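You operate a simulated robot arm through the tools that you are given. There is no shell and no other tool. Be economical: measure what you need, move in short steps, check, and stop when the job is done.

Carry out the task below with a simulated two-armed robot. There is one attempt and no reset: what you move stays moved.

Task
Take the polishing cloth from the framing table top and lay it out flat on the wash worktop top.

It is judged by the outcome, as a careful person would: the job done as asked, and still so three seconds after it is handed in. It fails if anything else is knocked over, pushed out of place, dropped, spilled or broken. Flat cloth is picked up by pressing the open fingertips on it (5 to 10 N) and closing them slowly along it; thin cloth reads only 2 to 8 mm in the jaws.

Robot
Two 7-joint arms with two-finger parallel grippers on one trunk, on a base that drives. Base frame: it is fixed to the floor where the robot stands at the start and does not move with it; the origin is under the middle of the robot, x ahead of it, y to its left, z up. Lengths are in m, angles in degrees, forces in N, time in s.
The left shoulder is at the start at [0.06, 0.143, 0.926], the right one opposite. Places, roughly: wash worktop top [3, 0.9, 0.8]. Payload 1.57 kg a hand.
The tool frame of a hand sits at the grasp point between the pads (the TCP): z along the fingers, y along the line on which they close. The tips reach 0.03 m beyond it. The gripper opens to 0.11 m. The fingers are 0.024 m wide and 0.012 m thick; the gripper's body (0.048 by 0.112 m) begins 0.078 m behind the TCP.
Orientation is that of the tool frame in the base frame, as a unit quaternion [x, y, z, w]. With the fingers straight down and closing along the base's y, the tool's x points along the base's -x, its y along +y and its z along -z.

Tools
- The arms move only by the tool servo_tool. It takes "left_deltas", "right_deltas" or both (then of equal length, played together; a hand with none holds still); each is a list of rows, each a list of 7 numbers: the shift along the base's x, y, z in units of 40 mm (1.0 is 40 mm), then the turn, a rotation vector about the base's x, y, z in units of 5 degrees (1.0 is 5 degrees), then the gripper command, from -1 (fully open) to 1 (shut), values between in proportion. In form: [[dx, dy, dz, rx, ry, rz, grip], ...]. A call has 1 to 12 rows; each row shifts and turns the commanded pose from where the row before left it. A call with a number of a shift or a turn outside -1 to 1 is refused whole. Each row takes 0.2 s and may step no farther than 0.05 m and 8.6 degrees from the row before; otherwise, or with a gripper value out of range, the whole call is refused. A pose out of reach is approached as far as the arm can. The call stops where the force on the tool passes 40 N (or 10 N more than at its start, if that is more) or the arm is blocked; 0.2 s more then pass. The fingers move at their own pace (about 0.045 m/s each) and stop on an object; they squeeze with about 43 N. The grip force told is the motor's: it shows also when the fingers shut on nothing. Time passes only in rows, and 0.2 s behind the last, so rows that do not move let the fingers close. It gives the time, the measured TCP pose, the force on the tool (base axes), the opening and the grip force at its end, in the units of the frame above (readings bear some noise).
- Cameras (640 x 400 px; columns grow to the right, rows downward): "scene" is now at [0.0478, 0.0171, 1.5407]; the picture's right is [0.23, -0.97, 0.00], its down [-0.71, -0.16, -0.68] and it looks along [0.67, 0.15, -0.73] (base axes); focal length 273 px, centre (320, 200). "left" rides on the left gripper at [0.07, -0.016, -0.141] in its tool frame; the picture's right is [0.23, 0.97, 0.00], its down [-0.86, 0.20, -0.48] and it looks along [-0.47, 0.11, 0.88] (tool axes); focal length 222 px, centre (320, 200). "right" rides on the right gripper at [0.07, 0.016, -0.141] in its tool frame; the picture's right is [-0.23, 0.97, 0.00], its down [-0.85, -0.20, -0.48] and it looks along [-0.47, -0.11, 0.88] (tool axes); focal length 222 px, centre (320, 200). There is no depth. A picture from a camera that has moved, and an enlarged one, comes with that camera's place and axes in the base frame and with its lens.
- camera(camera): a new picture of that camera. No time passes.
- raise_lower(by): slides the trunk up (or, below 0, down) by that many m; the arms and the scene camera ride with it, the base frame stays. It gives what a move gives, with no picture.
- base_move(legs): drives the robot by 1 to 6 legs, each [ahead, left, turn to the left] in m, m and degrees, along the robot's own axes; the way and the turn of a leg run together, so that a leg with both is an arc; at most 1.5 m and 180 degrees a leg. The arms and the cameras ride along, it lands a little off, and it stops where it bumps. It gives what a move gives.
- turn_head(pan, tilt): turns the head with the scene camera to pan (to the left, within 86 degrees either way) and tilt (down, from -29 to 69), counted from straight ahead of the robot. It gives what a move gives.
- enlarge(camera, box): a new picture of the part [left, top, right, bottom] of that camera's present view, enlarged. No time passes.
- hand_in(): hands the job in; it is judged then, once.

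Work in short steps. Places have to be worked out from the pictures, the camera data and where the tool is seen: move nearer, look again, correct. Check each grasp and each placing, and mend what went wrong. You have 120 turns and 88 pictures in all, those below and enlarged ones among them. Open the grippers and draw the arms clear of the work before you hand the job in, unless the task says otherwise; then end with one line.

The tools are called after "Emit:" as a command line: name --argument value ..., lists and objects as JSON in quotes. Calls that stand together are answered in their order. servo_tool: Moves the arms, as the interface text tells. Its arguments: {"type":"object","properties":{"left_deltas":{"type":"array","items":{"type":"array","items":{"type":"number"}}},"right_deltas":{"type":"array","items":{"type":"array","items":{"type":"number"}}}},"required":[]} The other tools are called the same way: raise_lower (by) slides the trunk up or down; base_move (legs) drives the base; turn_head (pan, tilt) turns the head that bears the scene camera; camera (camera) takes a picture; enlarge (camera, box) takes an enlarged picture of a part of a camera's view; hand_in () hands the job in.

At the start:

```text
time: 0.0
left_tool_pos: [0.5015, 0.2177, 1.035]
left_tcp_rot: [0.001, 1.0, 0.0, 0.0]
left_contact_force: [-0.6, -0.3, -0.2]
left_gripper_width: 0.1099
left_grip_force: 0.1
right_tool_pos: [0.4387, -0.1407, 1.0773]
right_tcp_rot: [0.0, 1.0, -0.001, 0.0]
right_contact_force: [0.3, -0.2, 0.6]
right_gripper_width: 0.1103
right_grip_force: 0.0
trunk travel left (down, up): [-0.525, 0.065]
robot x, y, heading: [0.0004, -0.0007, 0.0]
head pan, tilt: [13.0, 46.9]
```

scene: 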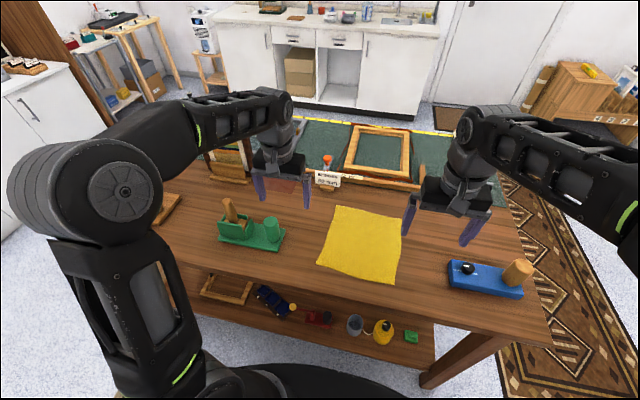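
right: 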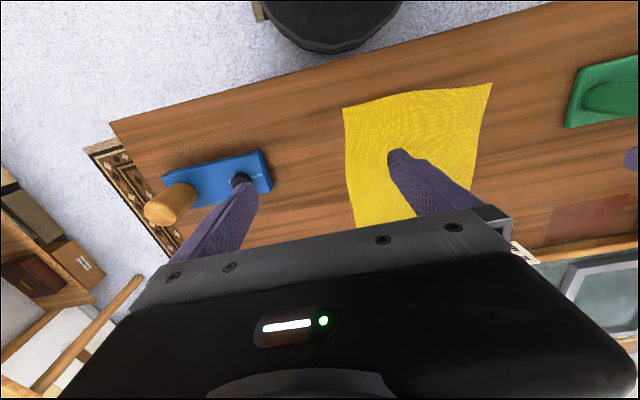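
left: 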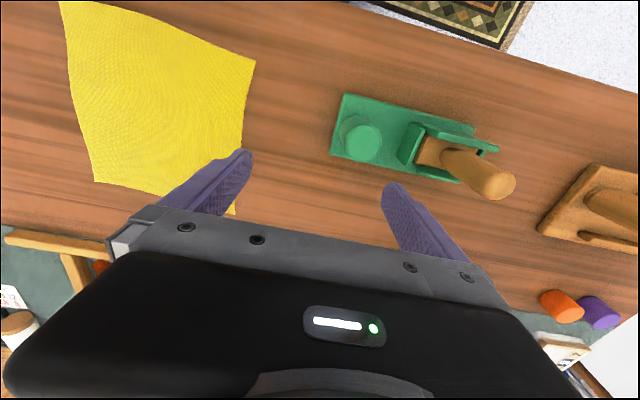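

I estimate the cloth corners at about near-left (0.47, 0.12), near-right (0.45, -0.11), far-left (0.71, 0.10) and far-right (0.71, -0.13). First I'll tilt the head up to see the route and the wash worktop.

Emit:
turn_head --pan 15 --tilt 18

Emit:
camera --camera "scene"

Emit:
turn_head --pan -45 --tilt 35

Emit:
camera --camera "scene"

Emit:
turn_head --pan 60 --tilt 35

Emit:
camera --camera "scene"

```text
time: 0.9
left_tool_pos: [0.5038, 0.2188, 1.0348]
left_tcp_rot: [0.0, 1.0, 0.0, -0.001]
left_contact_force: [0.1, -0.5, 0.2]
left_gripper_width: 0.1101
left_grip_force: 0.1
right_tool_pos: [0.4386, -0.1408, 1.0779]
right_tcp_rot: [0.0, 1.0, 0.0, 0.001]
right_contact_force: [0.2, -0.1, 0.1]
right_gripper_width: 0.11
right_grip_force: 0.1
trunk travel left (down, up): [-0.525, 0.065]
robot x, y, heading: [0.0006, -0.0005, -0.2]
head pan, tilt: [15.0, 18.0]
```

```text
84 pictures are left
camera scene: at [0.0602, 0.0233, 1.5852], right [0.26, -0.97, 0.0], down [-0.3, -0.08, -0.95], along [0.92, 0.25, -0.31], focal length 273 px, centre (320, 200)
```

scene: 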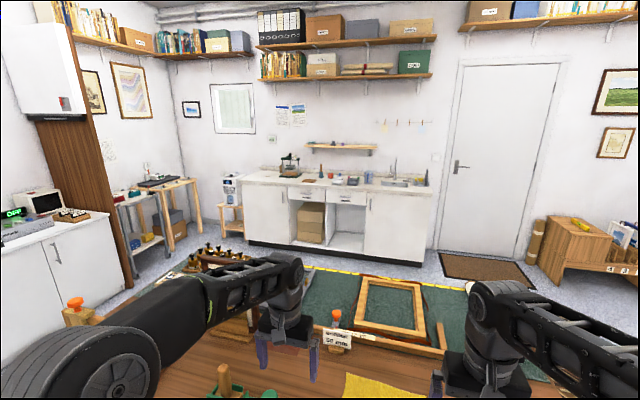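

```text
time: 2.2
left_tool_pos: [0.5018, 0.2179, 1.0357]
left_tcp_rot: [0.001, 1.0, 0.0, 0.0]
left_contact_force: [-0.3, 0.1, -0.1]
left_gripper_width: 0.1099
left_grip_force: 0.1
right_tool_pos: [0.4393, -0.1414, 1.0768]
right_tcp_rot: [0.0, 1.0, -0.001, 0.001]
right_contact_force: [0.5, 0.2, -0.8]
right_gripper_width: 0.1098
right_grip_force: 0.0
trunk travel left (down, up): [-0.525, 0.065]
robot x, y, heading: [0.0014, -0.0013, -0.2]
head pan, tilt: [-45.0, 35.0]
```

```text
83 pictures are left
camera scene: at [0.0324, -0.0631, 1.5582], right [-0.71, -0.71, 0.0], down [-0.41, 0.41, -0.82], along [0.58, -0.58, -0.57], focal length 273 px, centre (320, 200)
```

scene: 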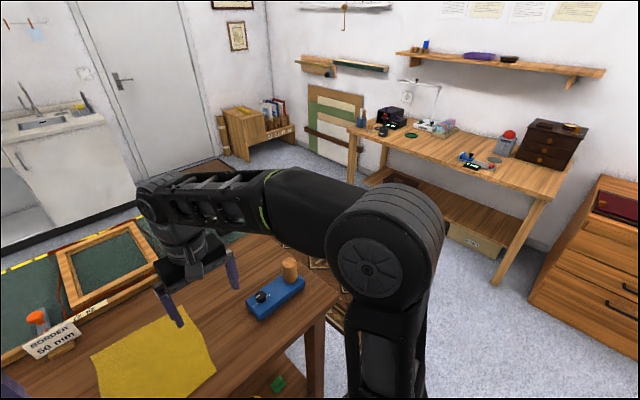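

```text
time: 4.1
left_tool_pos: [0.5021, 0.2192, 1.0348]
left_tcp_rot: [0.0, 1.0, 0.0, 0.0]
left_contact_force: [-1.0, 0.3, -0.2]
left_gripper_width: 0.1101
left_grip_force: 0.1
right_tool_pos: [0.4398, -0.1409, 1.0774]
right_tcp_rot: [0.0, 1.0, 0.001, -0.001]
right_contact_force: [0.1, 0.3, -0.3]
right_gripper_width: 0.11
right_grip_force: 0.1
trunk travel left (down, up): [-0.525, 0.065]
robot x, y, heading: [0.0011, -0.0043, 0.2]
head pan, tilt: [60.0, 35.0]
```

```text
82 pictures are left
camera scene: at [0.0141, 0.0754, 1.5582], right [0.87, -0.5, 0.0], down [-0.29, -0.5, -0.82], along [0.41, 0.71, -0.57], focal length 273 px, centre (320, 200)
```

scene: 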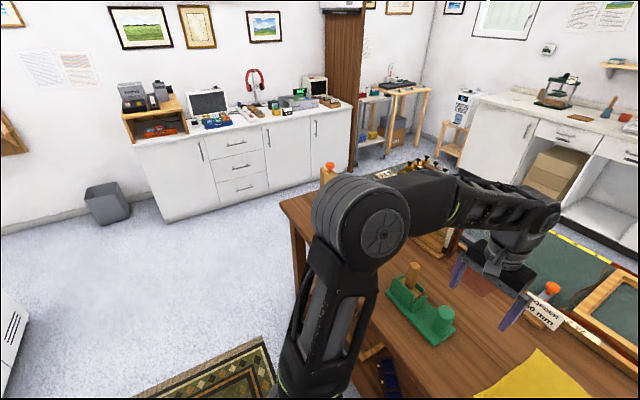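

The right-hand route round the table is wide: the table ends at y≈-0.5 and the bench begins at y≈-1.65. The wash worktop front is at x≈2.7. Now I'll bring both hands above the cloth's near corners with partly closed fingers and look again.

Emit:
turn_head --pan 0 --tilt 60

Emit:
servo_tool --left_deltas '[[-0.06, -0.6, -0.67, 0, 0, 0, 0.42], [-0.06, -0.6, -0.67, 0, 0, 0, 0.42], [-0.06, -0.6, -0.67, 0, 0, 0, 0.42], [-0.06, -0.6, -0.67, 0, 0, 0, 0.42], [-0.06, -0.6, -0.67, 0, 0, 0, 0.42]]' --right_deltas '[[0.15, 0.28, -0.88, 0, 0, 0, 0.42], [0.15, 0.28, -0.88, 0, 0, 0, 0.42], [0.15, 0.28, -0.88, 0, 0, 0, 0.42], [0.15, 0.28, -0.88, 0, 0, 0, 0.42], [0.15, 0.28, -0.88, 0, 0, 0, 0.42]]'

Emit:
camera --camera "left"

Emit:
camera --camera "right"

Emit:
camera --camera "scene"

```text
time: 5.4
left_tool_pos: [0.5024, 0.2187, 1.0355]
left_tcp_rot: [0.001, 1.0, 0.0, 0.0]
left_contact_force: [0.5, -0.4, 0.5]
left_gripper_width: 0.1099
left_grip_force: 0.0
right_tool_pos: [0.4393, -0.1411, 1.0768]
right_tcp_rot: [0.001, 1.0, 0.001, 0.0]
right_contact_force: [0.8, 0.0, 0.1]
right_gripper_width: 0.11
right_grip_force: 0.1
trunk travel left (down, up): [-0.525, 0.065]
robot x, y, heading: [-0.0025, -0.0039, 0.0]
head pan, tilt: [0.0, 60.0]
```

```text
time: 6.6
left_tool_pos: [0.4919, 0.0976, 0.8984]
left_tcp_rot: [0.001, 1.0, 0.001, 0.0]
left_contact_force: [0.0, 0.3, -0.3]
left_gripper_width: 0.0322
left_grip_force: 0.2
right_tool_pos: [0.47, -0.0841, 0.9]
right_tcp_rot: [0.0, 1.0, 0.001, 0.0]
right_contact_force: [0.3, -0.8, 0.4]
right_gripper_width: 0.0319
right_grip_force: 0.0
trunk travel left (down, up): [-0.525, 0.065]
robot x, y, heading: [-0.0007, 0.0001, 0.1]
head pan, tilt: [0.0, 60.0]
```

```text
81 pictures are left
camera left: at [0.4216, 0.0816, 1.0395], right [-0.23, 0.97, 0.0], down [0.86, 0.2, 0.48], along [0.47, 0.11, -0.88], focal length 222 px, centre (320, 200)
```

left: 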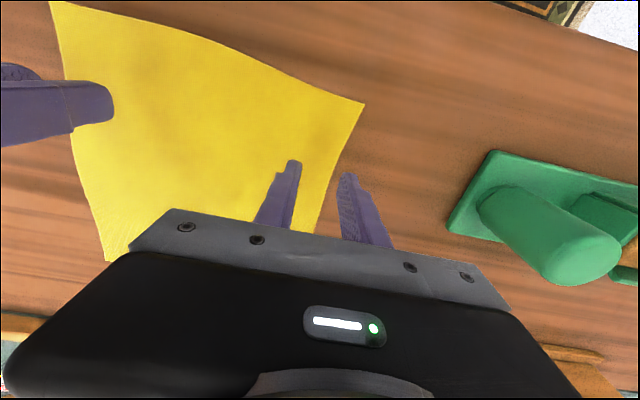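

```text
80 pictures are left
camera right: at [0.4007, -0.0678, 1.0396], right [0.23, 0.97, 0.0], down [0.85, -0.2, 0.48], along [0.47, -0.11, -0.88], focal length 222 px, centre (320, 200)
```

right: 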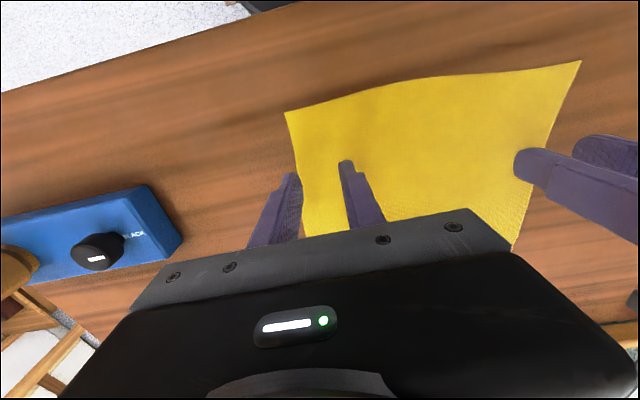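

```text
79 pictures are left
camera scene: at [0.0378, -0.0011, 1.5239], right [0.0, -1.0, 0.0], down [-0.87, 0.0, -0.5], along [0.5, 0.0, -0.87], focal length 273 px, centre (320, 200)
```

scene: 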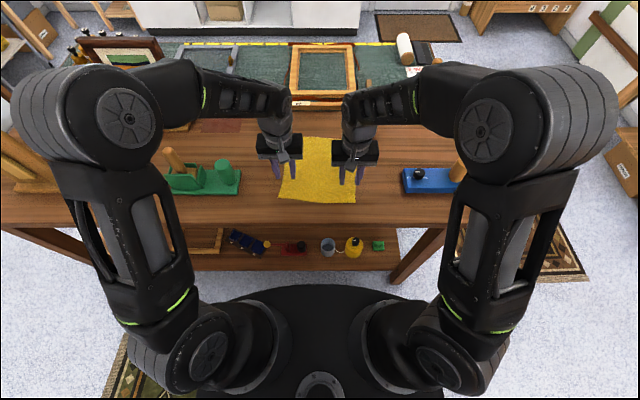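

The near corners come out at about (0.437, 0.125) and (0.428, -0.108). I'll shift the hands just inside them and go down to a few mm above the table.

Emit:
servo_tool --left_deltas '[[-0.5, -0.12, -0.3, 0, 0, 0, 0.42], [-0.5, -0.12, -0.3, 0, 0, 0, 0.42], [0, 0, -0.45, 0, 0, 0, 0.42], [0, 0, -0.45, 0, 0, 0, 0.42]]' --right_deltas '[[-0.3, 0.11, -0.3, 0, 0, 0, 0.42], [-0.3, 0.11, -0.3, 0, 0, 0, 0.42], [0, 0, -0.45, 0, 0, 0, 0.42], [0, 0, -0.45, 0, 0, 0, 0.42]]'

Emit:
camera --camera "left"

Emit:
camera --camera "right"

```text
time: 7.3
left_tool_pos: [0.4542, 0.0874, 0.8815]
left_tcp_rot: [0.0, 1.0, -0.002, 0.011]
left_contact_force: [-5.2, 2.1, 24.8]
left_gripper_width: 0.0331
left_grip_force: 0.7
right_tool_pos: [0.4506, -0.0764, 0.8812]
right_tcp_rot: [-0.001, 1.0, 0.002, 0.011]
right_contact_force: [-0.1, -3.2, 21.6]
right_gripper_width: 0.0171
right_grip_force: 3.3
trunk travel left (down, up): [-0.525, 0.065]
robot x, y, heading: [-0.0027, -0.0018, 0.0]
head pan, tilt: [0.0, 60.0]
stopped in row 3 (right hand): the force on the tool passed its limit (the readings are from after the stop); the commanded pose is now the measured one
```

```text
78 pictures are left
camera left: at [0.3814, 0.0718, 1.0205], right [-0.23, 0.97, -0.01], down [0.85, 0.2, 0.49], along [0.48, 0.11, -0.87], focal length 222 px, centre (320, 200)
```

left: 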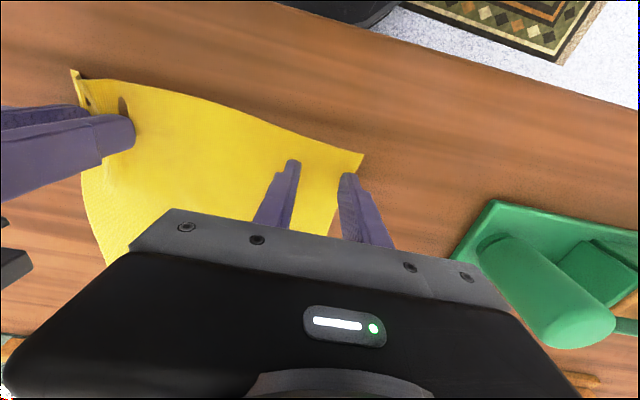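

```text
77 pictures are left
camera right: at [0.3783, -0.0606, 1.0199], right [0.23, 0.97, 0.01], down [0.84, -0.2, 0.5], along [0.49, -0.1, -0.87], focal length 222 px, centre (320, 200)
```

right: 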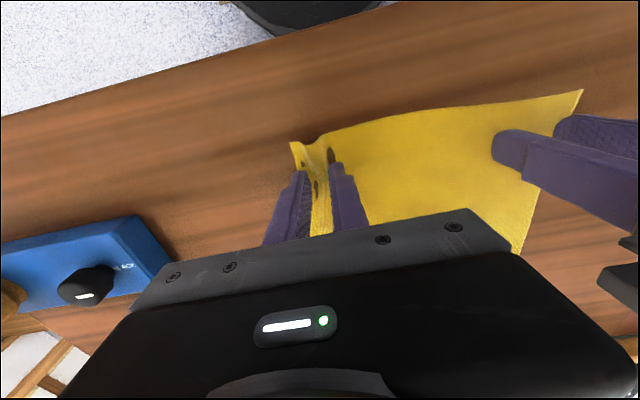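

Contact came at TCP z≈0.881, so this table's surface is near 0.851, and the corner estimates from both wrist cameras now agree. The right hand already has a ridge between its fingers. I'll ease it up slightly and close it slowly while the left hand lifts a little and shifts 6 mm inward.

Emit:
servo_tool --right_deltas '[[0, 0, 0.04, 0, 0, 0, 0.6], [0, 0, 0, 0, 0, 0, 0.7], [0, 0, 0, 0, 0, 0, 0.8], [0, 0, 0, 0, 0, 0, 0.9], [0, 0, 0, 0, 0, 0, 1], [0, 0, 0, 0, 0, 0, 1], [0, 0, 0, 0, 0, 0, 1]]' --left_deltas '[[0, 0, 0.25, 0, 0, 0, 0.42], [-0.2, -0.15, 0, 0, 0, 0, 0.42], [0, 0, 0, 0, 0, 0, 0.42], [0, 0, 0, 0, 0, 0, 0.42], [0, 0, 0, 0, 0, 0, 0.42], [0, 0, 0, 0, 0, 0, 0.42], [0, 0, 0, 0, 0, 0, 0.42]]'

Emit:
camera --camera "right"

Emit:
camera --camera "left"

```text
time: 8.1
left_tool_pos: [0.4467, 0.0832, 0.8857]
left_tcp_rot: [0.0, 1.0, -0.001, 0.01]
left_contact_force: [0.0, 0.2, -0.3]
left_gripper_width: 0.0318
left_grip_force: 0.0
right_tool_pos: [0.4507, -0.0755, 0.882]
right_tcp_rot: [-0.001, 1.0, 0.004, 0.011]
right_contact_force: [-1.9, -1.0, 17.9]
right_gripper_width: 0.0019
right_grip_force: 12.5
trunk travel left (down, up): [-0.525, 0.065]
robot x, y, heading: [-0.0035, -0.0004, 0.1]
head pan, tilt: [0.0, 60.0]
stopped in row 4 (right hand): the force on the tool passed its limit (the readings are from after the stop); the commanded pose is now the measured one
```

```text
76 pictures are left
camera right: at [0.3802, -0.0604, 1.02], right [0.23, 0.97, 0.01], down [0.84, -0.2, 0.5], along [0.49, -0.1, -0.87], focal length 222 px, centre (320, 200)
```

right: 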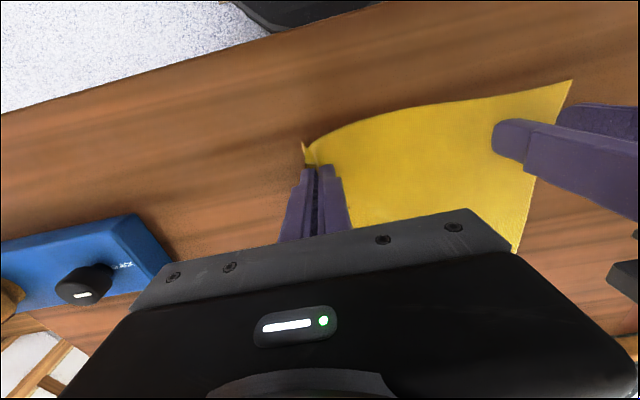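

```text
75 pictures are left
camera left: at [0.3744, 0.0667, 1.0262], right [-0.23, 0.97, -0.01], down [0.85, 0.2, 0.49], along [0.48, 0.11, -0.87], focal length 222 px, centre (320, 200)
```

left: 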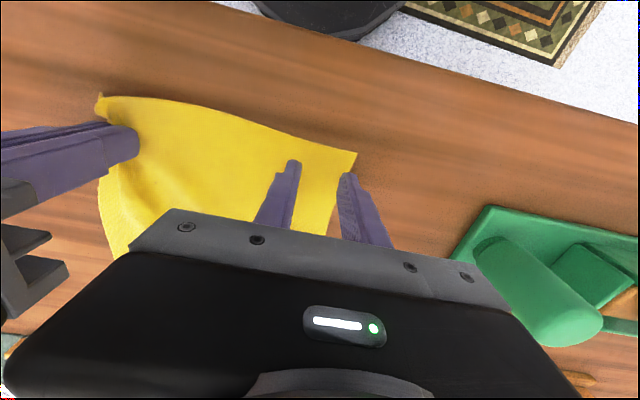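

The right hand holds thin cloth at 1.9 mm. I'll finish closing it and lift 12 mm to test the grip, and shift the left hand 8 mm further in.

Emit:
servo_tool --right_deltas '[[0, 0, 0.03, 0, 0, 0, 1], [0, 0, 0, 0, 0, 0, 1], [0, 0, 0.1, 0, 0, 0, 1], [0, 0, 0.1, 0, 0, 0, 1], [0, 0, 0.1, 0, 0, 0, 1]]' --left_deltas '[[0, -0.1, 0.05, 0, 0, 0, 0.42], [0, -0.1, 0, 0, 0, 0, 0.42], [0, 0, 0, 0, 0, 0, 0.42], [0, 0, 0, 0, 0, 0, 0.42], [0, 0, 0, 0, 0, 0, 0.42]]'

Emit:
camera --camera "right"

Emit:
camera --camera "left"

```text
time: 9.3
left_tool_pos: [0.4479, 0.0747, 0.8888]
left_tcp_rot: [0.0, 1.0, -0.001, 0.007]
left_contact_force: [0.0, 0.3, -0.1]
left_gripper_width: 0.0317
left_grip_force: 0.0
right_tool_pos: [0.4516, -0.0749, 0.8936]
right_tcp_rot: [0.0, 1.0, 0.002, 0.009]
right_contact_force: [0.1, 0.0, 0.2]
right_gripper_width: 0.002
right_grip_force: 23.6
trunk travel left (down, up): [-0.525, 0.065]
robot x, y, heading: [-0.0006, -0.0018, 0.1]
head pan, tilt: [0.0, 60.0]
```

```text
74 pictures are left
camera right: at [0.3805, -0.0601, 1.0321], right [0.23, 0.97, 0.01], down [0.85, -0.2, 0.49], along [0.48, -0.1, -0.87], focal length 222 px, centre (320, 200)
```

right: 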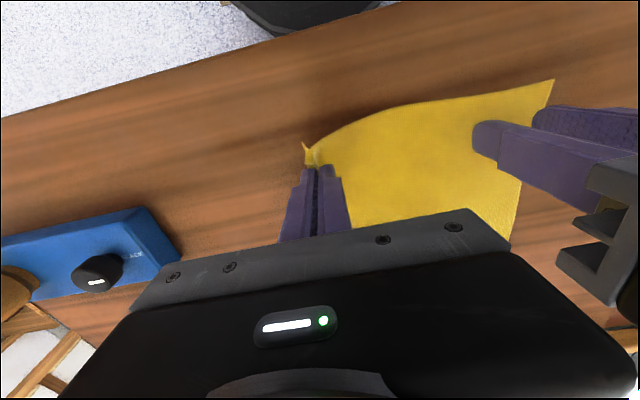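

```text
73 pictures are left
camera left: at [0.3751, 0.0588, 1.0278], right [-0.23, 0.97, -0.01], down [0.85, 0.2, 0.49], along [0.48, 0.11, -0.87], focal length 222 px, centre (320, 200)
```

left: 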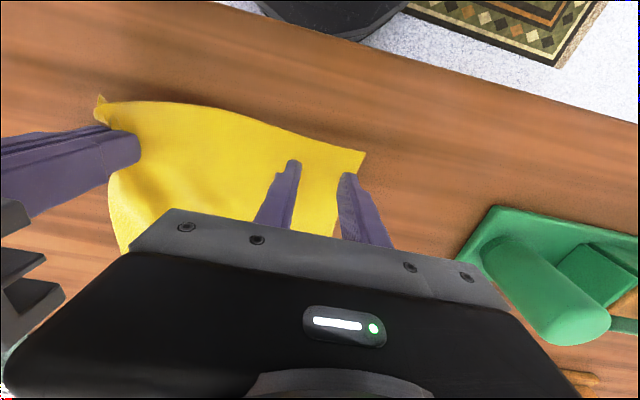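

The right grip holds and the cloth lifts with it. I'll lower the left hand gently onto its corner.

Emit:
servo_tool --left_deltas '[[0, 0, -0.08, 0, 0, 0, 0.42], [0, 0, -0.06, 0, 0, 0, 0.42], [0, 0, -0.03, 0, 0, 0, 0.42], [0, 0, 0, 0, 0, 0, 0.42]]'

```text
time: 10.3
left_tool_pos: [0.4481, 0.0753, 0.8818]
left_tcp_rot: [0.0, 1.0, -0.001, 0.007]
left_contact_force: [0.0, 0.1, -0.5]
left_gripper_width: 0.032
left_grip_force: 0.0
right_tool_pos: [0.4521, -0.0748, 0.8931]
right_tcp_rot: [0.0, 1.0, 0.003, 0.01]
right_contact_force: [-0.6, -1.0, 0.0]
right_gripper_width: 0.0017
right_grip_force: 23.3
trunk travel left (down, up): [-0.525, 0.065]
robot x, y, heading: [-0.0009, 0.0014, 0.1]
head pan, tilt: [0.0, 60.0]
```

No contact yet; I'll go down a little further.

Emit:
servo_tool --left_deltas '[[0, 0, -0.03, 0, 0, 0, 0.42], [0, 0, -0.02, 0, 0, 0, 0.42], [0, 0, 0, 0, 0, 0, 0.42]]'

```text
time: 11.1
left_tool_pos: [0.4491, 0.0737, 0.8811]
left_tcp_rot: [0.0, 1.0, -0.002, 0.009]
left_contact_force: [1.0, 1.7, 19.2]
left_gripper_width: 0.0329
left_grip_force: 0.3
right_tool_pos: [0.4512, -0.0755, 0.8935]
right_tcp_rot: [0.0, 1.0, 0.002, 0.009]
right_contact_force: [-0.5, -0.6, -0.7]
right_gripper_width: 0.0017
right_grip_force: 23.5
trunk travel left (down, up): [-0.525, 0.065]
robot x, y, heading: [-0.0019, -0.0018, -0.1]
head pan, tilt: [0.0, 60.0]
```

Contact now reads 19 N. I'll ease up by 0.6 mm and close slowly.

Emit:
servo_tool --left_deltas '[[0, 0, 0.018, 0, 0, 0, 0.5], [0, 0, 0, 0, 0, 0, 0.6], [0, 0, 0, 0, 0, 0, 0.7], [0, 0, 0, 0, 0, 0, 0.8], [0, 0, 0, 0, 0, 0, 0.9], [0, 0, 0, 0, 0, 0, 1], [0, 0, 0, 0, 0, 0, 1]]'

Emit:
camera --camera "left"

```text
time: 12.7
left_tool_pos: [0.4471, 0.0744, 0.8811]
left_tcp_rot: [0.0, 1.0, -0.002, 0.009]
left_contact_force: [-0.2, -2.9, 22.3]
left_gripper_width: 0.0018
left_grip_force: 23.6
right_tool_pos: [0.4517, -0.0748, 0.894]
right_tcp_rot: [0.0, 1.0, 0.004, 0.01]
right_contact_force: [0.3, 5.2, -0.8]
right_gripper_width: 0.0019
right_grip_force: 23.2
trunk travel left (down, up): [-0.525, 0.065]
robot x, y, heading: [0.0037, 0.0027, 0.0]
head pan, tilt: [0.0, 60.0]
```

```text
72 pictures are left
camera left: at [0.3745, 0.0583, 1.0207], right [-0.23, 0.97, -0.01], down [0.85, 0.2, 0.49], along [0.48, 0.1, -0.87], focal length 222 px, centre (320, 200)
```

left: 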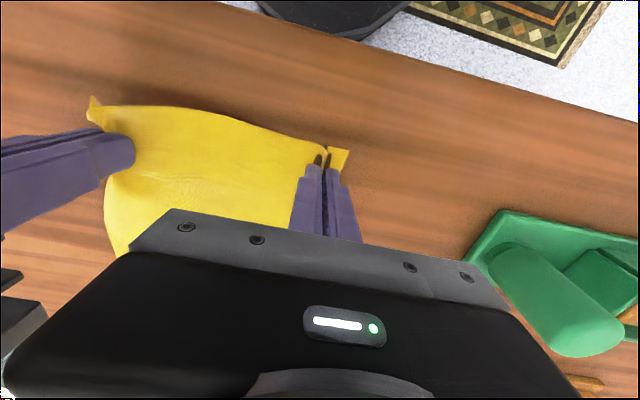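

Both corners are gripped at about 1.8 mm each. I'll lift both hands together and check.

Emit:
servo_tool --left_deltas '[[0, -0.05, 0.4, 0, 0, 0, 1], [0, -0.05, 0.8, 0, 0, 0, 1], [0, 0, 0.9, 0, 0, 0, 1], [0, 0, 0.9, 0, 0, 0, 1], [0, 0, 0.9, 0, 0, 0, 1], [0, 0, 0.9, 0, 0, 0, 1], [0, 0, 0.9, 0, 0, 0, 1], [0, 0, 0.9, 0, 0, 0, 1]]' --right_deltas '[[0, 0, 0.1, 0, 0, 0, 1], [0, 0, 0.8, 0, 0, 0, 1], [0, 0, 0.9, 0, 0, 0, 1], [0, 0, 0.9, 0, 0, 0, 1], [0, 0, 0.9, 0, 0, 0, 1], [0, 0, 0.9, 0, 0, 0, 1], [0, 0, 0.9, 0, 0, 0, 1], [0, 0, 0.9, 0, 0, 0, 1]]'

Emit:
turn_head --pan 0 --tilt 50

Emit:
camera --camera "scene"

Emit:
camera --camera "right"

```text
time: 14.5
left_tool_pos: [0.4475, 0.0701, 1.1089]
left_tcp_rot: [0.0, 1.0, -0.001, 0.008]
left_contact_force: [0.6, -1.0, 0.8]
left_gripper_width: 0.0018
left_grip_force: 23.6
left hand out of reach, approached as far as the arm can: row 8
right_tool_pos: [0.4528, -0.0757, 1.1128]
right_tcp_rot: [-0.001, 1.0, 0.001, 0.006]
right_contact_force: [0.9, 0.9, -0.3]
right_gripper_width: 0.0018
right_grip_force: 23.7
right hand out of reach, approached as far as the arm can: row 8
trunk travel left (down, up): [-0.525, 0.065]
robot x, y, heading: [-0.0022, 0.0023, -0.1]
head pan, tilt: [0.0, 60.0]
```

```text
time: 15.2
left_tool_pos: [0.4473, 0.0713, 1.1087]
left_tcp_rot: [-0.001, 1.0, -0.002, 0.008]
left_contact_force: [0.5, -0.1, 0.0]
left_gripper_width: 0.0017
left_grip_force: 23.4
right_tool_pos: [0.4524, -0.0754, 1.1136]
right_tcp_rot: [0.0, 1.0, 0.002, 0.006]
right_contact_force: [-0.2, 0.2, -0.4]
right_gripper_width: 0.0016
right_grip_force: 23.8
trunk travel left (down, up): [-0.525, 0.065]
robot x, y, heading: [-0.0039, 0.0001, -0.0]
head pan, tilt: [0.0, 50.0]
```

```text
71 pictures are left
camera scene: at [0.0474, -0.0009, 1.5364], right [0.0, -1.0, 0.0], down [-0.77, 0.0, -0.64], along [0.64, 0.0, -0.77], focal length 273 px, centre (320, 200)
```

scene: 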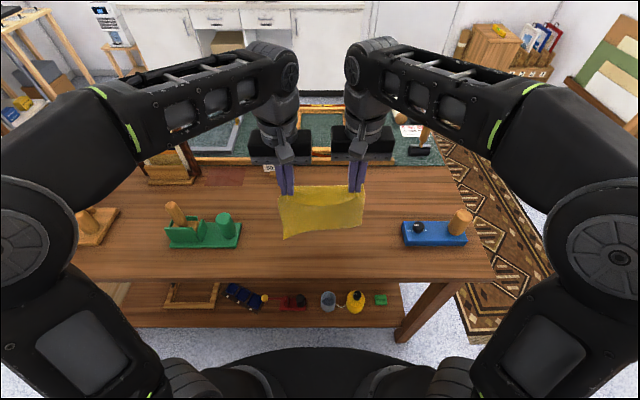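

```text
70 pictures are left
camera right: at [0.3823, -0.0602, 1.2526], right [0.23, 0.97, 0.01], down [0.85, -0.2, 0.49], along [0.48, -0.11, -0.87], focal length 222 px, centre (320, 200)
```

right: 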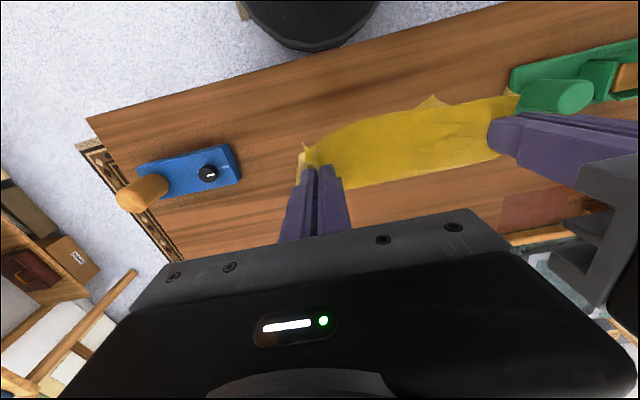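

The cloth hangs cleanly between the two hands. I'll raise the trunk for clearance, back away from the table and look behind to the right.

Emit:
raise_lower --by 0.06

Emit:
base_move --legs '[[-0.3, 0, 0]]'

Emit:
turn_head --pan -75 --tilt 40

Emit:
camera --camera "scene"

```text
time: 16.2
left_tool_pos: [0.4478, 0.0701, 1.1684]
left_tcp_rot: [0.0, 1.0, -0.002, 0.008]
left_contact_force: [1.0, -1.7, -0.8]
left_gripper_width: 0.0016
left_grip_force: 23.5
right_tool_pos: [0.4534, -0.0761, 1.173]
right_tcp_rot: [0.001, 1.0, 0.002, 0.006]
right_contact_force: [-0.7, 1.3, 0.0]
right_gripper_width: 0.0017
right_grip_force: 23.1
trunk travel left (down, up): [-0.585, 0.005]
robot x, y, heading: [-0.0006, -0.0012, 0.1]
head pan, tilt: [0.0, 50.0]
```

```text
time: 18.2
left_tool_pos: [0.1434, 0.0693, 1.1695]
left_tcp_rot: [0.002, 1.0, 0.0, 0.009]
left_contact_force: [-0.6, -1.1, 0.0]
left_gripper_width: 0.0017
left_grip_force: 23.8
right_tool_pos: [0.1476, -0.075, 1.1737]
right_tcp_rot: [0.001, 1.0, 0.002, 0.007]
right_contact_force: [0.2, 1.3, -0.4]
right_gripper_width: 0.0017
right_grip_force: 23.8
trunk travel left (down, up): [-0.585, 0.005]
robot x, y, heading: [-0.3029, 0.004, -0.1]
head pan, tilt: [0.0, 50.0]
```

```text
time: 19.7
left_tool_pos: [0.1449, 0.0703, 1.1687]
left_tcp_rot: [0.001, 1.0, -0.002, 0.008]
left_contact_force: [-0.7, -1.7, 0.0]
left_gripper_width: 0.0018
left_grip_force: 23.4
right_tool_pos: [0.15, -0.0758, 1.1735]
right_tcp_rot: [0.001, 1.0, 0.003, 0.006]
right_contact_force: [-0.2, 0.4, -0.5]
right_gripper_width: 0.0017
right_grip_force: 23.4
trunk travel left (down, up): [-0.585, 0.005]
robot x, y, heading: [-0.3043, 0.0033, -0.4]
head pan, tilt: [-75.0, 40.0]
```

```text
69 pictures are left
camera scene: at [-0.311, -0.0827, 1.6106], right [-0.97, -0.26, 0.0], down [-0.17, 0.62, -0.77], along [0.2, -0.74, -0.64], focal length 273 px, centre (320, 200)
```

scene: 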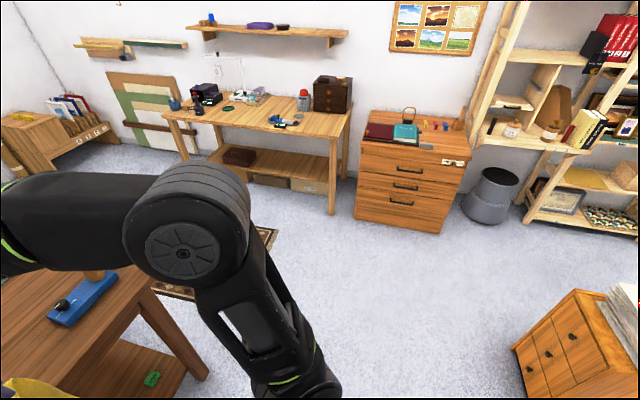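

The lane is clear, with the bench front at y≈-1.8 and the table end at y≈-0.47. I'll drive right 1.15 m and then ahead to x≈1.95.

Emit:
base_move --legs '[[0, -1.15, 0], [1.15, 0, 0], [1.1, 0, 0]]'

Emit:
turn_head --pan 45 --tilt 30

Emit:
camera --camera "scene"

```text
time: 36.0
left_tool_pos: [2.3651, -0.9871, 1.1682]
left_tcp_rot: [-0.011, 1.0, -0.001, 0.008]
left_contact_force: [0.3, -1.1, -0.2]
left_gripper_width: 0.0018
left_grip_force: 23.2
right_tool_pos: [2.3725, -1.1331, 1.1732]
right_tcp_rot: [-0.011, 1.0, 0.002, 0.006]
right_contact_force: [0.2, 1.6, -0.2]
right_gripper_width: 0.002
right_grip_force: 23.5
trunk travel left (down, up): [-0.585, 0.005]
robot x, y, heading: [1.9175, -1.0664, 1.5]
head pan, tilt: [-75.0, 40.0]
```

```text
time: 38.0
left_tool_pos: [2.3645, -0.9879, 1.1678]
left_tcp_rot: [-0.01, 1.0, -0.002, 0.008]
left_contact_force: [0.7, -0.8, 0.7]
left_gripper_width: 0.0018
left_grip_force: 23.2
right_tool_pos: [2.373, -1.1339, 1.1731]
right_tcp_rot: [-0.011, 1.0, 0.001, 0.006]
right_contact_force: [0.4, 1.5, 0.5]
right_gripper_width: 0.0018
right_grip_force: 23.5
trunk travel left (down, up): [-0.585, 0.005]
robot x, y, heading: [1.9184, -1.0688, 1.6]
head pan, tilt: [45.0, 30.0]
```

```text
68 pictures are left
camera scene: at [1.9514, -1.0044, 1.626], right [0.72, -0.69, 0.0], down [-0.35, -0.36, -0.87], along [0.6, 0.63, -0.5], focal length 273 px, centre (320, 200)
```

scene: 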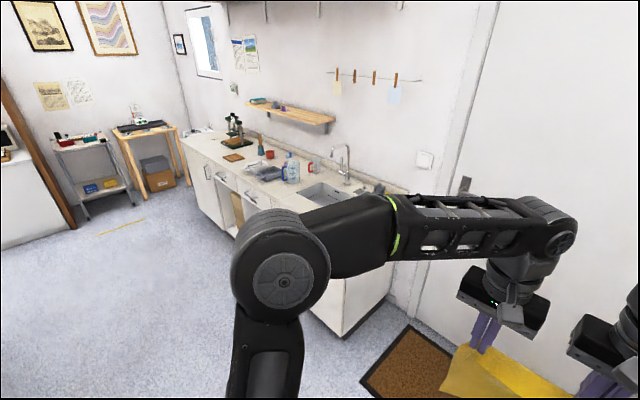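

Now I'll drive left to y≈0.7, keeping well off the worktop, and look at its top.

Emit:
base_move --legs '[[0, 0.9, -1.6], [0, 0.9, 0]]'

Emit:
turn_head --pan 0 --tilt 30

Emit:
camera --camera "scene"

```text
time: 47.0
left_tool_pos: [2.3504, 0.7761, 1.1688]
left_tcp_rot: [-0.001, 1.0, -0.002, 0.008]
left_contact_force: [0.0, -1.6, 0.1]
left_gripper_width: 0.0018
left_grip_force: 23.5
right_tool_pos: [2.358, 0.6289, 1.1738]
right_tcp_rot: [-0.003, 1.0, 0.002, 0.006]
right_contact_force: [-0.7, 1.1, 0.3]
right_gripper_width: 0.0017
right_grip_force: 23.4
trunk travel left (down, up): [-0.585, 0.005]
robot x, y, heading: [1.9025, 0.7041, 0.3]
head pan, tilt: [45.0, 30.0]
```

```text
time: 48.1
left_tool_pos: [2.3507, 0.7752, 1.1676]
left_tcp_rot: [-0.001, 1.0, -0.001, 0.008]
left_contact_force: [0.5, -1.2, 0.3]
left_gripper_width: 0.002
left_grip_force: 23.5
right_tool_pos: [2.3571, 0.6295, 1.1733]
right_tcp_rot: [-0.003, 1.0, 0.002, 0.006]
right_contact_force: [0.2, 1.8, -0.1]
right_gripper_width: 0.0018
right_grip_force: 23.8
trunk travel left (down, up): [-0.585, 0.005]
robot x, y, heading: [1.9038, 0.705, 0.4]
head pan, tilt: [0.0, 30.0]
```

```text
67 pictures are left
camera scene: at [1.9646, 0.702, 1.626], right [0.0, -1.0, 0.0], down [-0.5, 0.0, -0.87], along [0.87, 0.0, -0.5], focal length 273 px, centre (320, 200)
```

scene: 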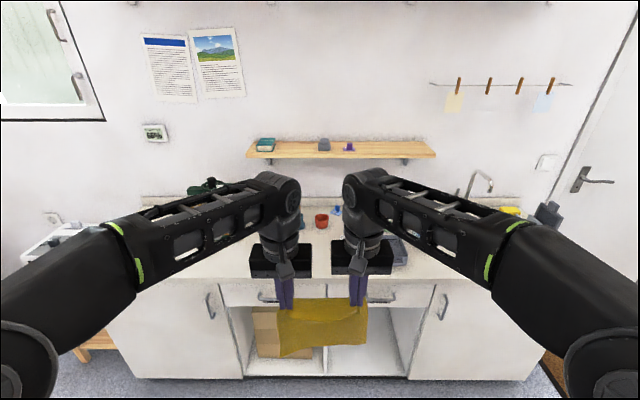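

I'll enlarge the worktop area to see which objects are there.

Emit:
enlarge --camera "scene" --box '[120, 160, 520, 410]'

```text
refused: 410 is not a number from 0 to 400
```

Emit:
enlarge --camera "scene" --box '[120, 150, 520, 400]'

Emit:
camera --camera "left"

Emit:
camera --camera "right"

```text
1.60 times, centred on (320, 275) of scene
camera zoom: at [1.9646, 0.702, 1.626], right [0.0, -1.0, 0.0], down [-0.5, 0.0, -0.87], along [0.87, 0.0, -0.5], focal length 437 px, centre (320, 80)
```

zoom: 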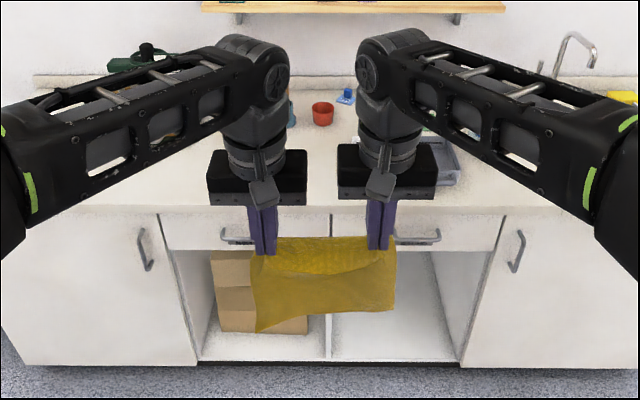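

```text
65 pictures are left
camera left: at [2.2793, 0.7589, 1.3082], right [-0.23, 0.97, -0.01], down [0.85, 0.2, 0.49], along [0.48, 0.11, -0.87], focal length 222 px, centre (320, 200)
```

left: 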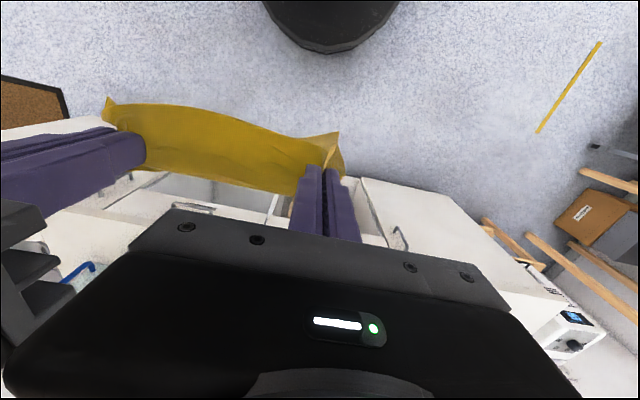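

```text
64 pictures are left
camera right: at [2.2863, 0.644, 1.3126], right [0.22, 0.97, 0.01], down [0.85, -0.2, 0.49], along [0.48, -0.1, -0.87], focal length 222 px, centre (320, 200)
```

right: 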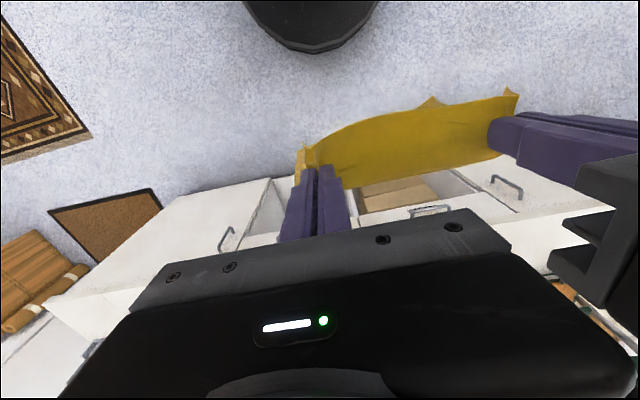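

The tray and the brown pad are partly hidden by the arms. I'll move to y≈1.25 and look back at an angle.

Emit:
base_move --legs '[[0, 0.55, 0]]'

Emit:
turn_head --pan -15 --tilt 33

Emit:
camera --camera "scene"

```text
time: 51.2
left_tool_pos: [2.3513, 1.3149, 1.1676]
left_tcp_rot: [0.002, 1.0, -0.002, 0.008]
left_contact_force: [0.0, -1.4, -0.7]
left_gripper_width: 0.0021
left_grip_force: 23.6
right_tool_pos: [2.3556, 1.168, 1.1733]
right_tcp_rot: [0.002, 1.0, 0.002, 0.006]
right_contact_force: [-0.5, 1.0, 0.3]
right_gripper_width: 0.0016
right_grip_force: 24.1
trunk travel left (down, up): [-0.585, 0.005]
robot x, y, heading: [1.9074, 1.2461, -0.2]
head pan, tilt: [0.0, 30.0]
```

```text
time: 52.0
left_tool_pos: [2.3522, 1.3147, 1.168]
left_tcp_rot: [0.003, 1.0, -0.002, 0.008]
left_contact_force: [0.3, -1.4, 0.7]
left_gripper_width: 0.002
left_grip_force: 23.9
right_tool_pos: [2.3563, 1.1683, 1.1734]
right_tcp_rot: [0.002, 1.0, 0.002, 0.006]
right_contact_force: [0.3, 0.5, -0.3]
right_gripper_width: 0.0015
right_grip_force: 23.7
trunk travel left (down, up): [-0.585, 0.005]
robot x, y, heading: [1.9062, 1.2481, -0.3]
head pan, tilt: [-15.0, 33.0]
```

```text
63 pictures are left
camera scene: at [1.9603, 1.2213, 1.6213], right [-0.26, -0.96, 0.0], down [-0.53, 0.14, -0.84], along [0.81, -0.22, -0.54], focal length 273 px, centre (320, 200)
```

scene: 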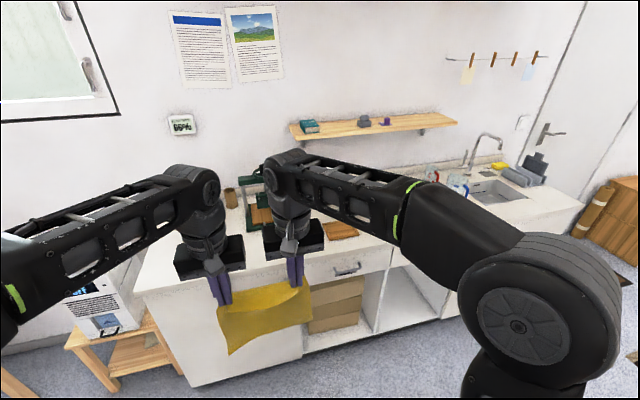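

Emit:
enlarge --camera "scene" --box '[100, 150, 420, 350]'

Emit:
turn_head --pan 25 --tilt 35

Emit:
camera --camera "scene"

```text
2.00 times, centred on (260, 250) of scene
camera zoom: at [1.9603, 1.2213, 1.6213], right [-0.26, -0.96, 0.0], down [-0.53, 0.14, -0.84], along [0.81, -0.22, -0.54], focal length 546 px, centre (440, 100)
```

zoom: 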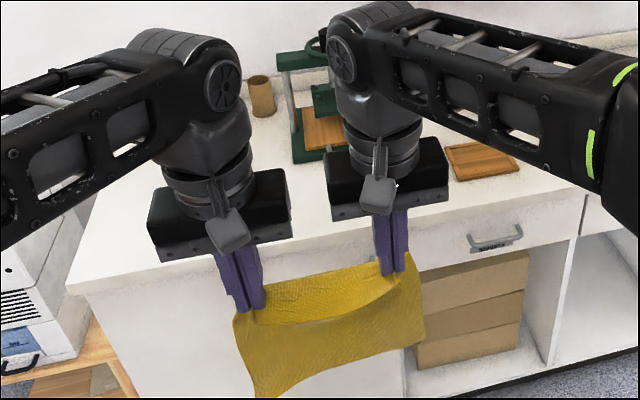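

```text
time: 53.1
left_tool_pos: [2.3526, 1.3151, 1.1683]
left_tcp_rot: [0.001, 1.0, -0.002, 0.008]
left_contact_force: [-0.4, -0.3, -0.2]
left_gripper_width: 0.0016
left_grip_force: 23.3
right_tool_pos: [2.3567, 1.1679, 1.1734]
right_tcp_rot: [0.001, 1.0, 0.001, 0.007]
right_contact_force: [-0.5, 0.9, 0.2]
right_gripper_width: 0.0018
right_grip_force: 24.2
trunk travel left (down, up): [-0.585, 0.005]
robot x, y, heading: [1.9055, 1.2464, -0.2]
head pan, tilt: [25.0, 35.0]
```

```text
61 pictures are left
camera scene: at [1.9543, 1.2815, 1.6182], right [0.42, -0.91, 0.0], down [-0.52, -0.24, -0.82], along [0.74, 0.34, -0.57], focal length 273 px, centre (320, 200)
```

scene: 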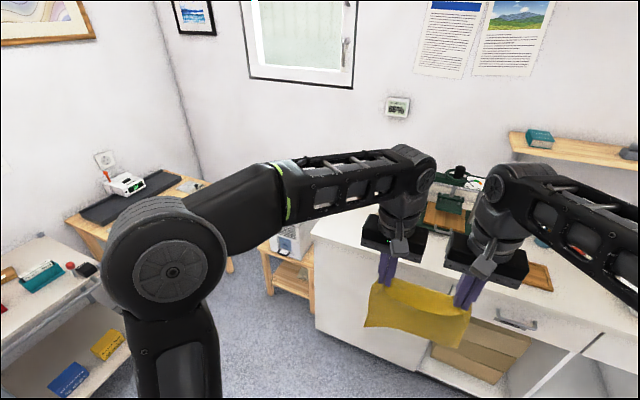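

The brown pad is at x 2.80–2.90, y 0.81–0.95, and the press begins at about x 2.96, y<1.27. The left part of the worktop (y≈1.33–1.65) is clear. I'll line up with y≈1.48 and approach.

Emit:
base_move --legs '[[0, 0.23, 0], [0.3, 0, 0]]'

Emit:
turn_head --pan 0 --tilt 45

Emit:
camera --camera "scene"

Emit:
camera --camera "right"

Emit:
camera --camera "left"

```text
time: 56.4
left_tool_pos: [2.6537, 1.544, 1.1678]
left_tcp_rot: [0.001, 1.0, -0.001, 0.008]
left_contact_force: [-0.2, -0.9, -1.2]
left_gripper_width: 0.0019
left_grip_force: 23.4
right_tool_pos: [2.6576, 1.3972, 1.1734]
right_tcp_rot: [0.0, 1.0, 0.001, 0.006]
right_contact_force: [0.1, 0.5, 0.4]
right_gripper_width: 0.0018
right_grip_force: 23.6
trunk travel left (down, up): [-0.585, 0.005]
robot x, y, heading: [2.2059, 1.4734, -0.1]
head pan, tilt: [25.0, 35.0]
```

```text
time: 57.3
left_tool_pos: [2.652, 1.5443, 1.1682]
left_tcp_rot: [0.001, 1.0, -0.002, 0.008]
left_contact_force: [0.0, -1.4, -0.5]
left_gripper_width: 0.002
left_grip_force: 23.4
right_tool_pos: [2.6569, 1.3986, 1.1744]
right_tcp_rot: [0.0, 1.0, 0.001, 0.007]
right_contact_force: [0.5, 1.5, -0.1]
right_gripper_width: 0.0018
right_grip_force: 23.5
trunk travel left (down, up): [-0.585, 0.005]
robot x, y, heading: [2.204, 1.4729, -0.0]
head pan, tilt: [0.0, 45.0]
```

```text
60 pictures are left
camera scene: at [2.2556, 1.4736, 1.6034], right [0.0, -1.0, 0.0], down [-0.71, 0.0, -0.71], along [0.71, 0.0, -0.71], focal length 273 px, centre (320, 200)
```

scene: 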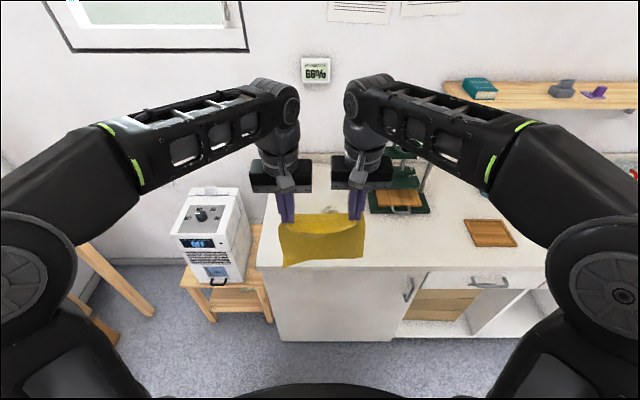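

```text
59 pictures are left
camera right: at [2.586, 1.4138, 1.3126], right [0.23, 0.97, 0.01], down [0.85, -0.2, 0.49], along [0.48, -0.11, -0.87], focal length 222 px, centre (320, 200)
```

right: 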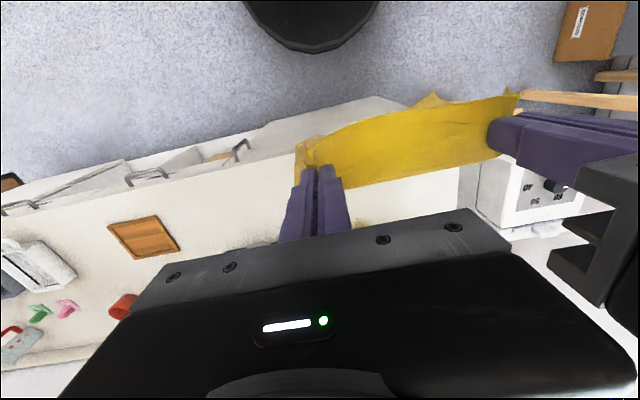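

```text
58 pictures are left
camera left: at [2.5797, 1.5288, 1.3082], right [-0.23, 0.97, -0.01], down [0.85, 0.2, 0.49], along [0.48, 0.11, -0.87], focal length 222 px, centre (320, 200)
```

left: 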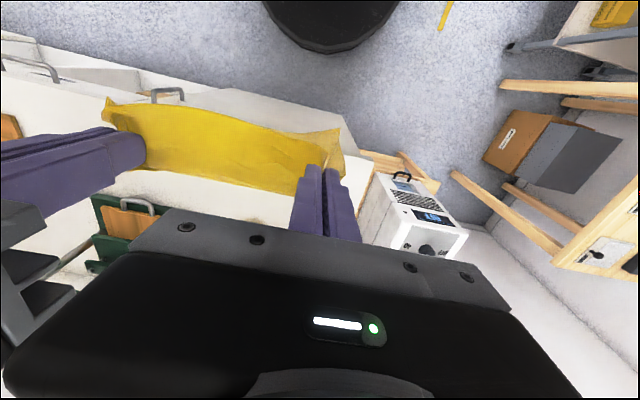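

Comparing the two views gives the worktop at z≈0.80, front edge x≈2.744, left end y≈1.68, and the press's left edge at y≈1.28. I'll drive 0.15 m closer.

Emit:
base_move --legs '[[0.15, 0, 0]]'

Emit:
servo_tool --left_deltas '[[0.7, 0.04, 0, 0, 0, 0, 1], [0.7, 0.04, 0, 0, 0, 0, 1], [0.7, 0.04, 0, 0, 0, 0, 1], [0.7, 0, -0.3, 0, 0, 0, 1], [0.7, 0, -0.3, 0, 0, 0, 1]]' --right_deltas '[[0.7, -0.04, 0, 0, 0, 0, 1], [0.7, -0.04, 0, 0, 0, 0, 1], [0.7, -0.04, 0, 0, 0, 0, 1], [0.7, 0, -0.3, 0, 0, 0, 1], [0.7, 0, -0.3, 0, 0, 0, 1]]'

Emit:
camera --camera "scene"

Emit:
camera --camera "right"

```text
time: 58.7
left_tool_pos: [2.8035, 1.5441, 1.1669]
left_tcp_rot: [0.002, 1.0, -0.002, 0.007]
left_contact_force: [0.8, -1.6, 0.1]
left_gripper_width: 0.0016
left_grip_force: 23.3
right_tool_pos: [2.8079, 1.3963, 1.1727]
right_tcp_rot: [0.001, 1.0, 0.002, 0.007]
right_contact_force: [-0.1, 1.1, 0.1]
right_gripper_width: 0.0018
right_grip_force: 23.7
trunk travel left (down, up): [-0.585, 0.005]
robot x, y, heading: [2.3538, 1.4738, -0.1]
head pan, tilt: [0.0, 45.0]
```

```text
time: 59.9
left_tool_pos: [2.8864, 1.5469, 1.1561]
left_tcp_rot: [0.002, 1.0, -0.002, 0.009]
left_contact_force: [0.9, -6.9, -1.0]
left_gripper_width: 0.0015
left_grip_force: 23.4
left hand out of reach, approached as far as the arm can: row 3, 5
right_tool_pos: [2.8888, 1.3961, 1.1486]
right_tcp_rot: [0.001, 1.0, 0.001, 0.006]
right_contact_force: [-1.0, 6.1, 0.0]
right_gripper_width: 0.0016
right_grip_force: 23.6
right hand out of reach, approached as far as the arm can: row 2, 3
trunk travel left (down, up): [-0.585, 0.005]
robot x, y, heading: [2.3523, 1.4776, -0.4]
head pan, tilt: [0.0, 45.0]
```

```text
57 pictures are left
camera scene: at [2.4051, 1.4736, 1.6034], right [0.0, -1.0, 0.0], down [-0.71, 0.0, -0.71], along [0.71, 0.0, -0.71], focal length 273 px, centre (320, 200)
```

scene: 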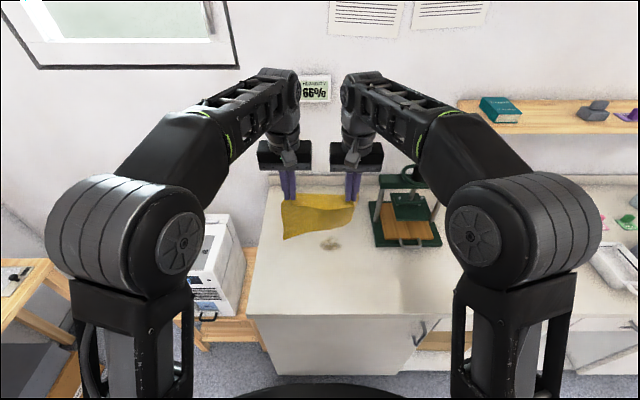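

```text
56 pictures are left
camera right: at [2.8188, 1.412, 1.2876], right [0.23, 0.97, 0.01], down [0.85, -0.2, 0.49], along [0.48, -0.11, -0.87], focal length 222 px, centre (320, 200)
```

right: 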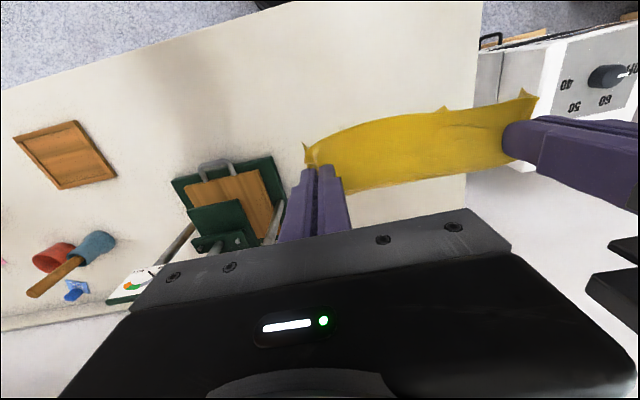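

The cloth is slightly too taut at ~6 N. There's a mark on the worktop around (2.99, 1.43), so I'll take a closer look.

Emit:
enlarge --camera "scene" --box '[240, 140, 460, 340]'

```text
2.00 times, centred on (350, 240) of scene
camera zoom: at [2.4051, 1.4736, 1.6034], right [0.0, -1.0, 0.0], down [-0.71, 0.0, -0.71], along [0.71, 0.0, -0.71], focal length 546 px, centre (260, 120)
```

zoom: 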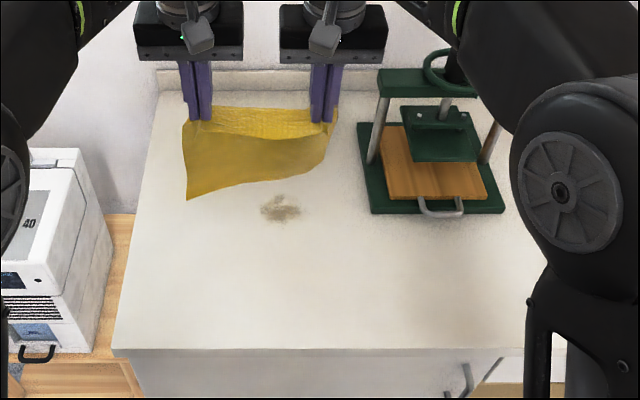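

It's only a flat stain, and no objects lie in the area. I'll aim for centre y≈1.51, lower the hands and move slightly further forward while relaxing the tension.

Emit:
servo_tool --left_deltas '[[0.375, 0.2, -0.56, 0, 0, 0, 1], [0.375, 0.2, -0.56, 0, 0, 0, 1], [0.375, 0.2, -0.56, 0, 0, 0, 1], [0.375, 0.2, -0.56, 0, 0, 0, 1]]' --right_deltas '[[0.375, 0.28, -0.56, 0, 0, 0, 1], [0.375, 0.28, -0.56, 0, 0, 0, 1], [0.375, 0.28, -0.56, 0, 0, 0, 1], [0.375, 0.28, -0.56, 0, 0, 0, 1]]'

Emit:
camera --camera "scene"

```text
time: 60.9
left_tool_pos: [2.9484, 1.5784, 1.0643]
left_tcp_rot: [0.001, 1.0, -0.002, 0.007]
left_contact_force: [0.2, -0.3, -0.4]
left_gripper_width: 0.0018
left_grip_force: 23.0
right_tool_pos: [2.9506, 1.4413, 1.0566]
right_tcp_rot: [0.001, 1.0, 0.001, 0.006]
right_contact_force: [0.5, -0.8, 0.4]
right_gripper_width: 0.002
right_grip_force: 23.9
trunk travel left (down, up): [-0.585, 0.005]
robot x, y, heading: [2.3536, 1.4722, -0.3]
head pan, tilt: [0.0, 45.0]
```

```text
54 pictures are left
camera scene: at [2.407, 1.4735, 1.6033], right [0.0, -1.0, 0.0], down [-0.71, 0.0, -0.71], along [0.71, 0.0, -0.71], focal length 273 px, centre (320, 200)
```

scene: 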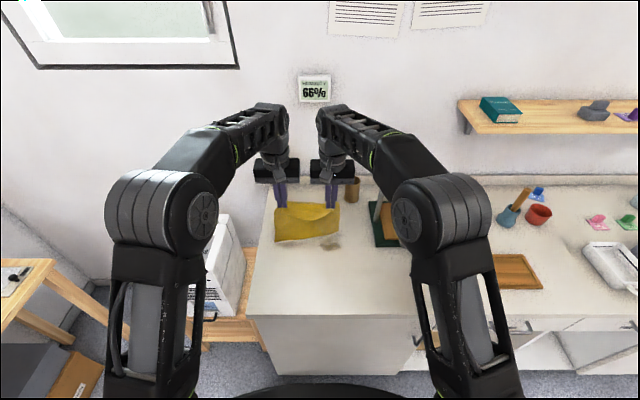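

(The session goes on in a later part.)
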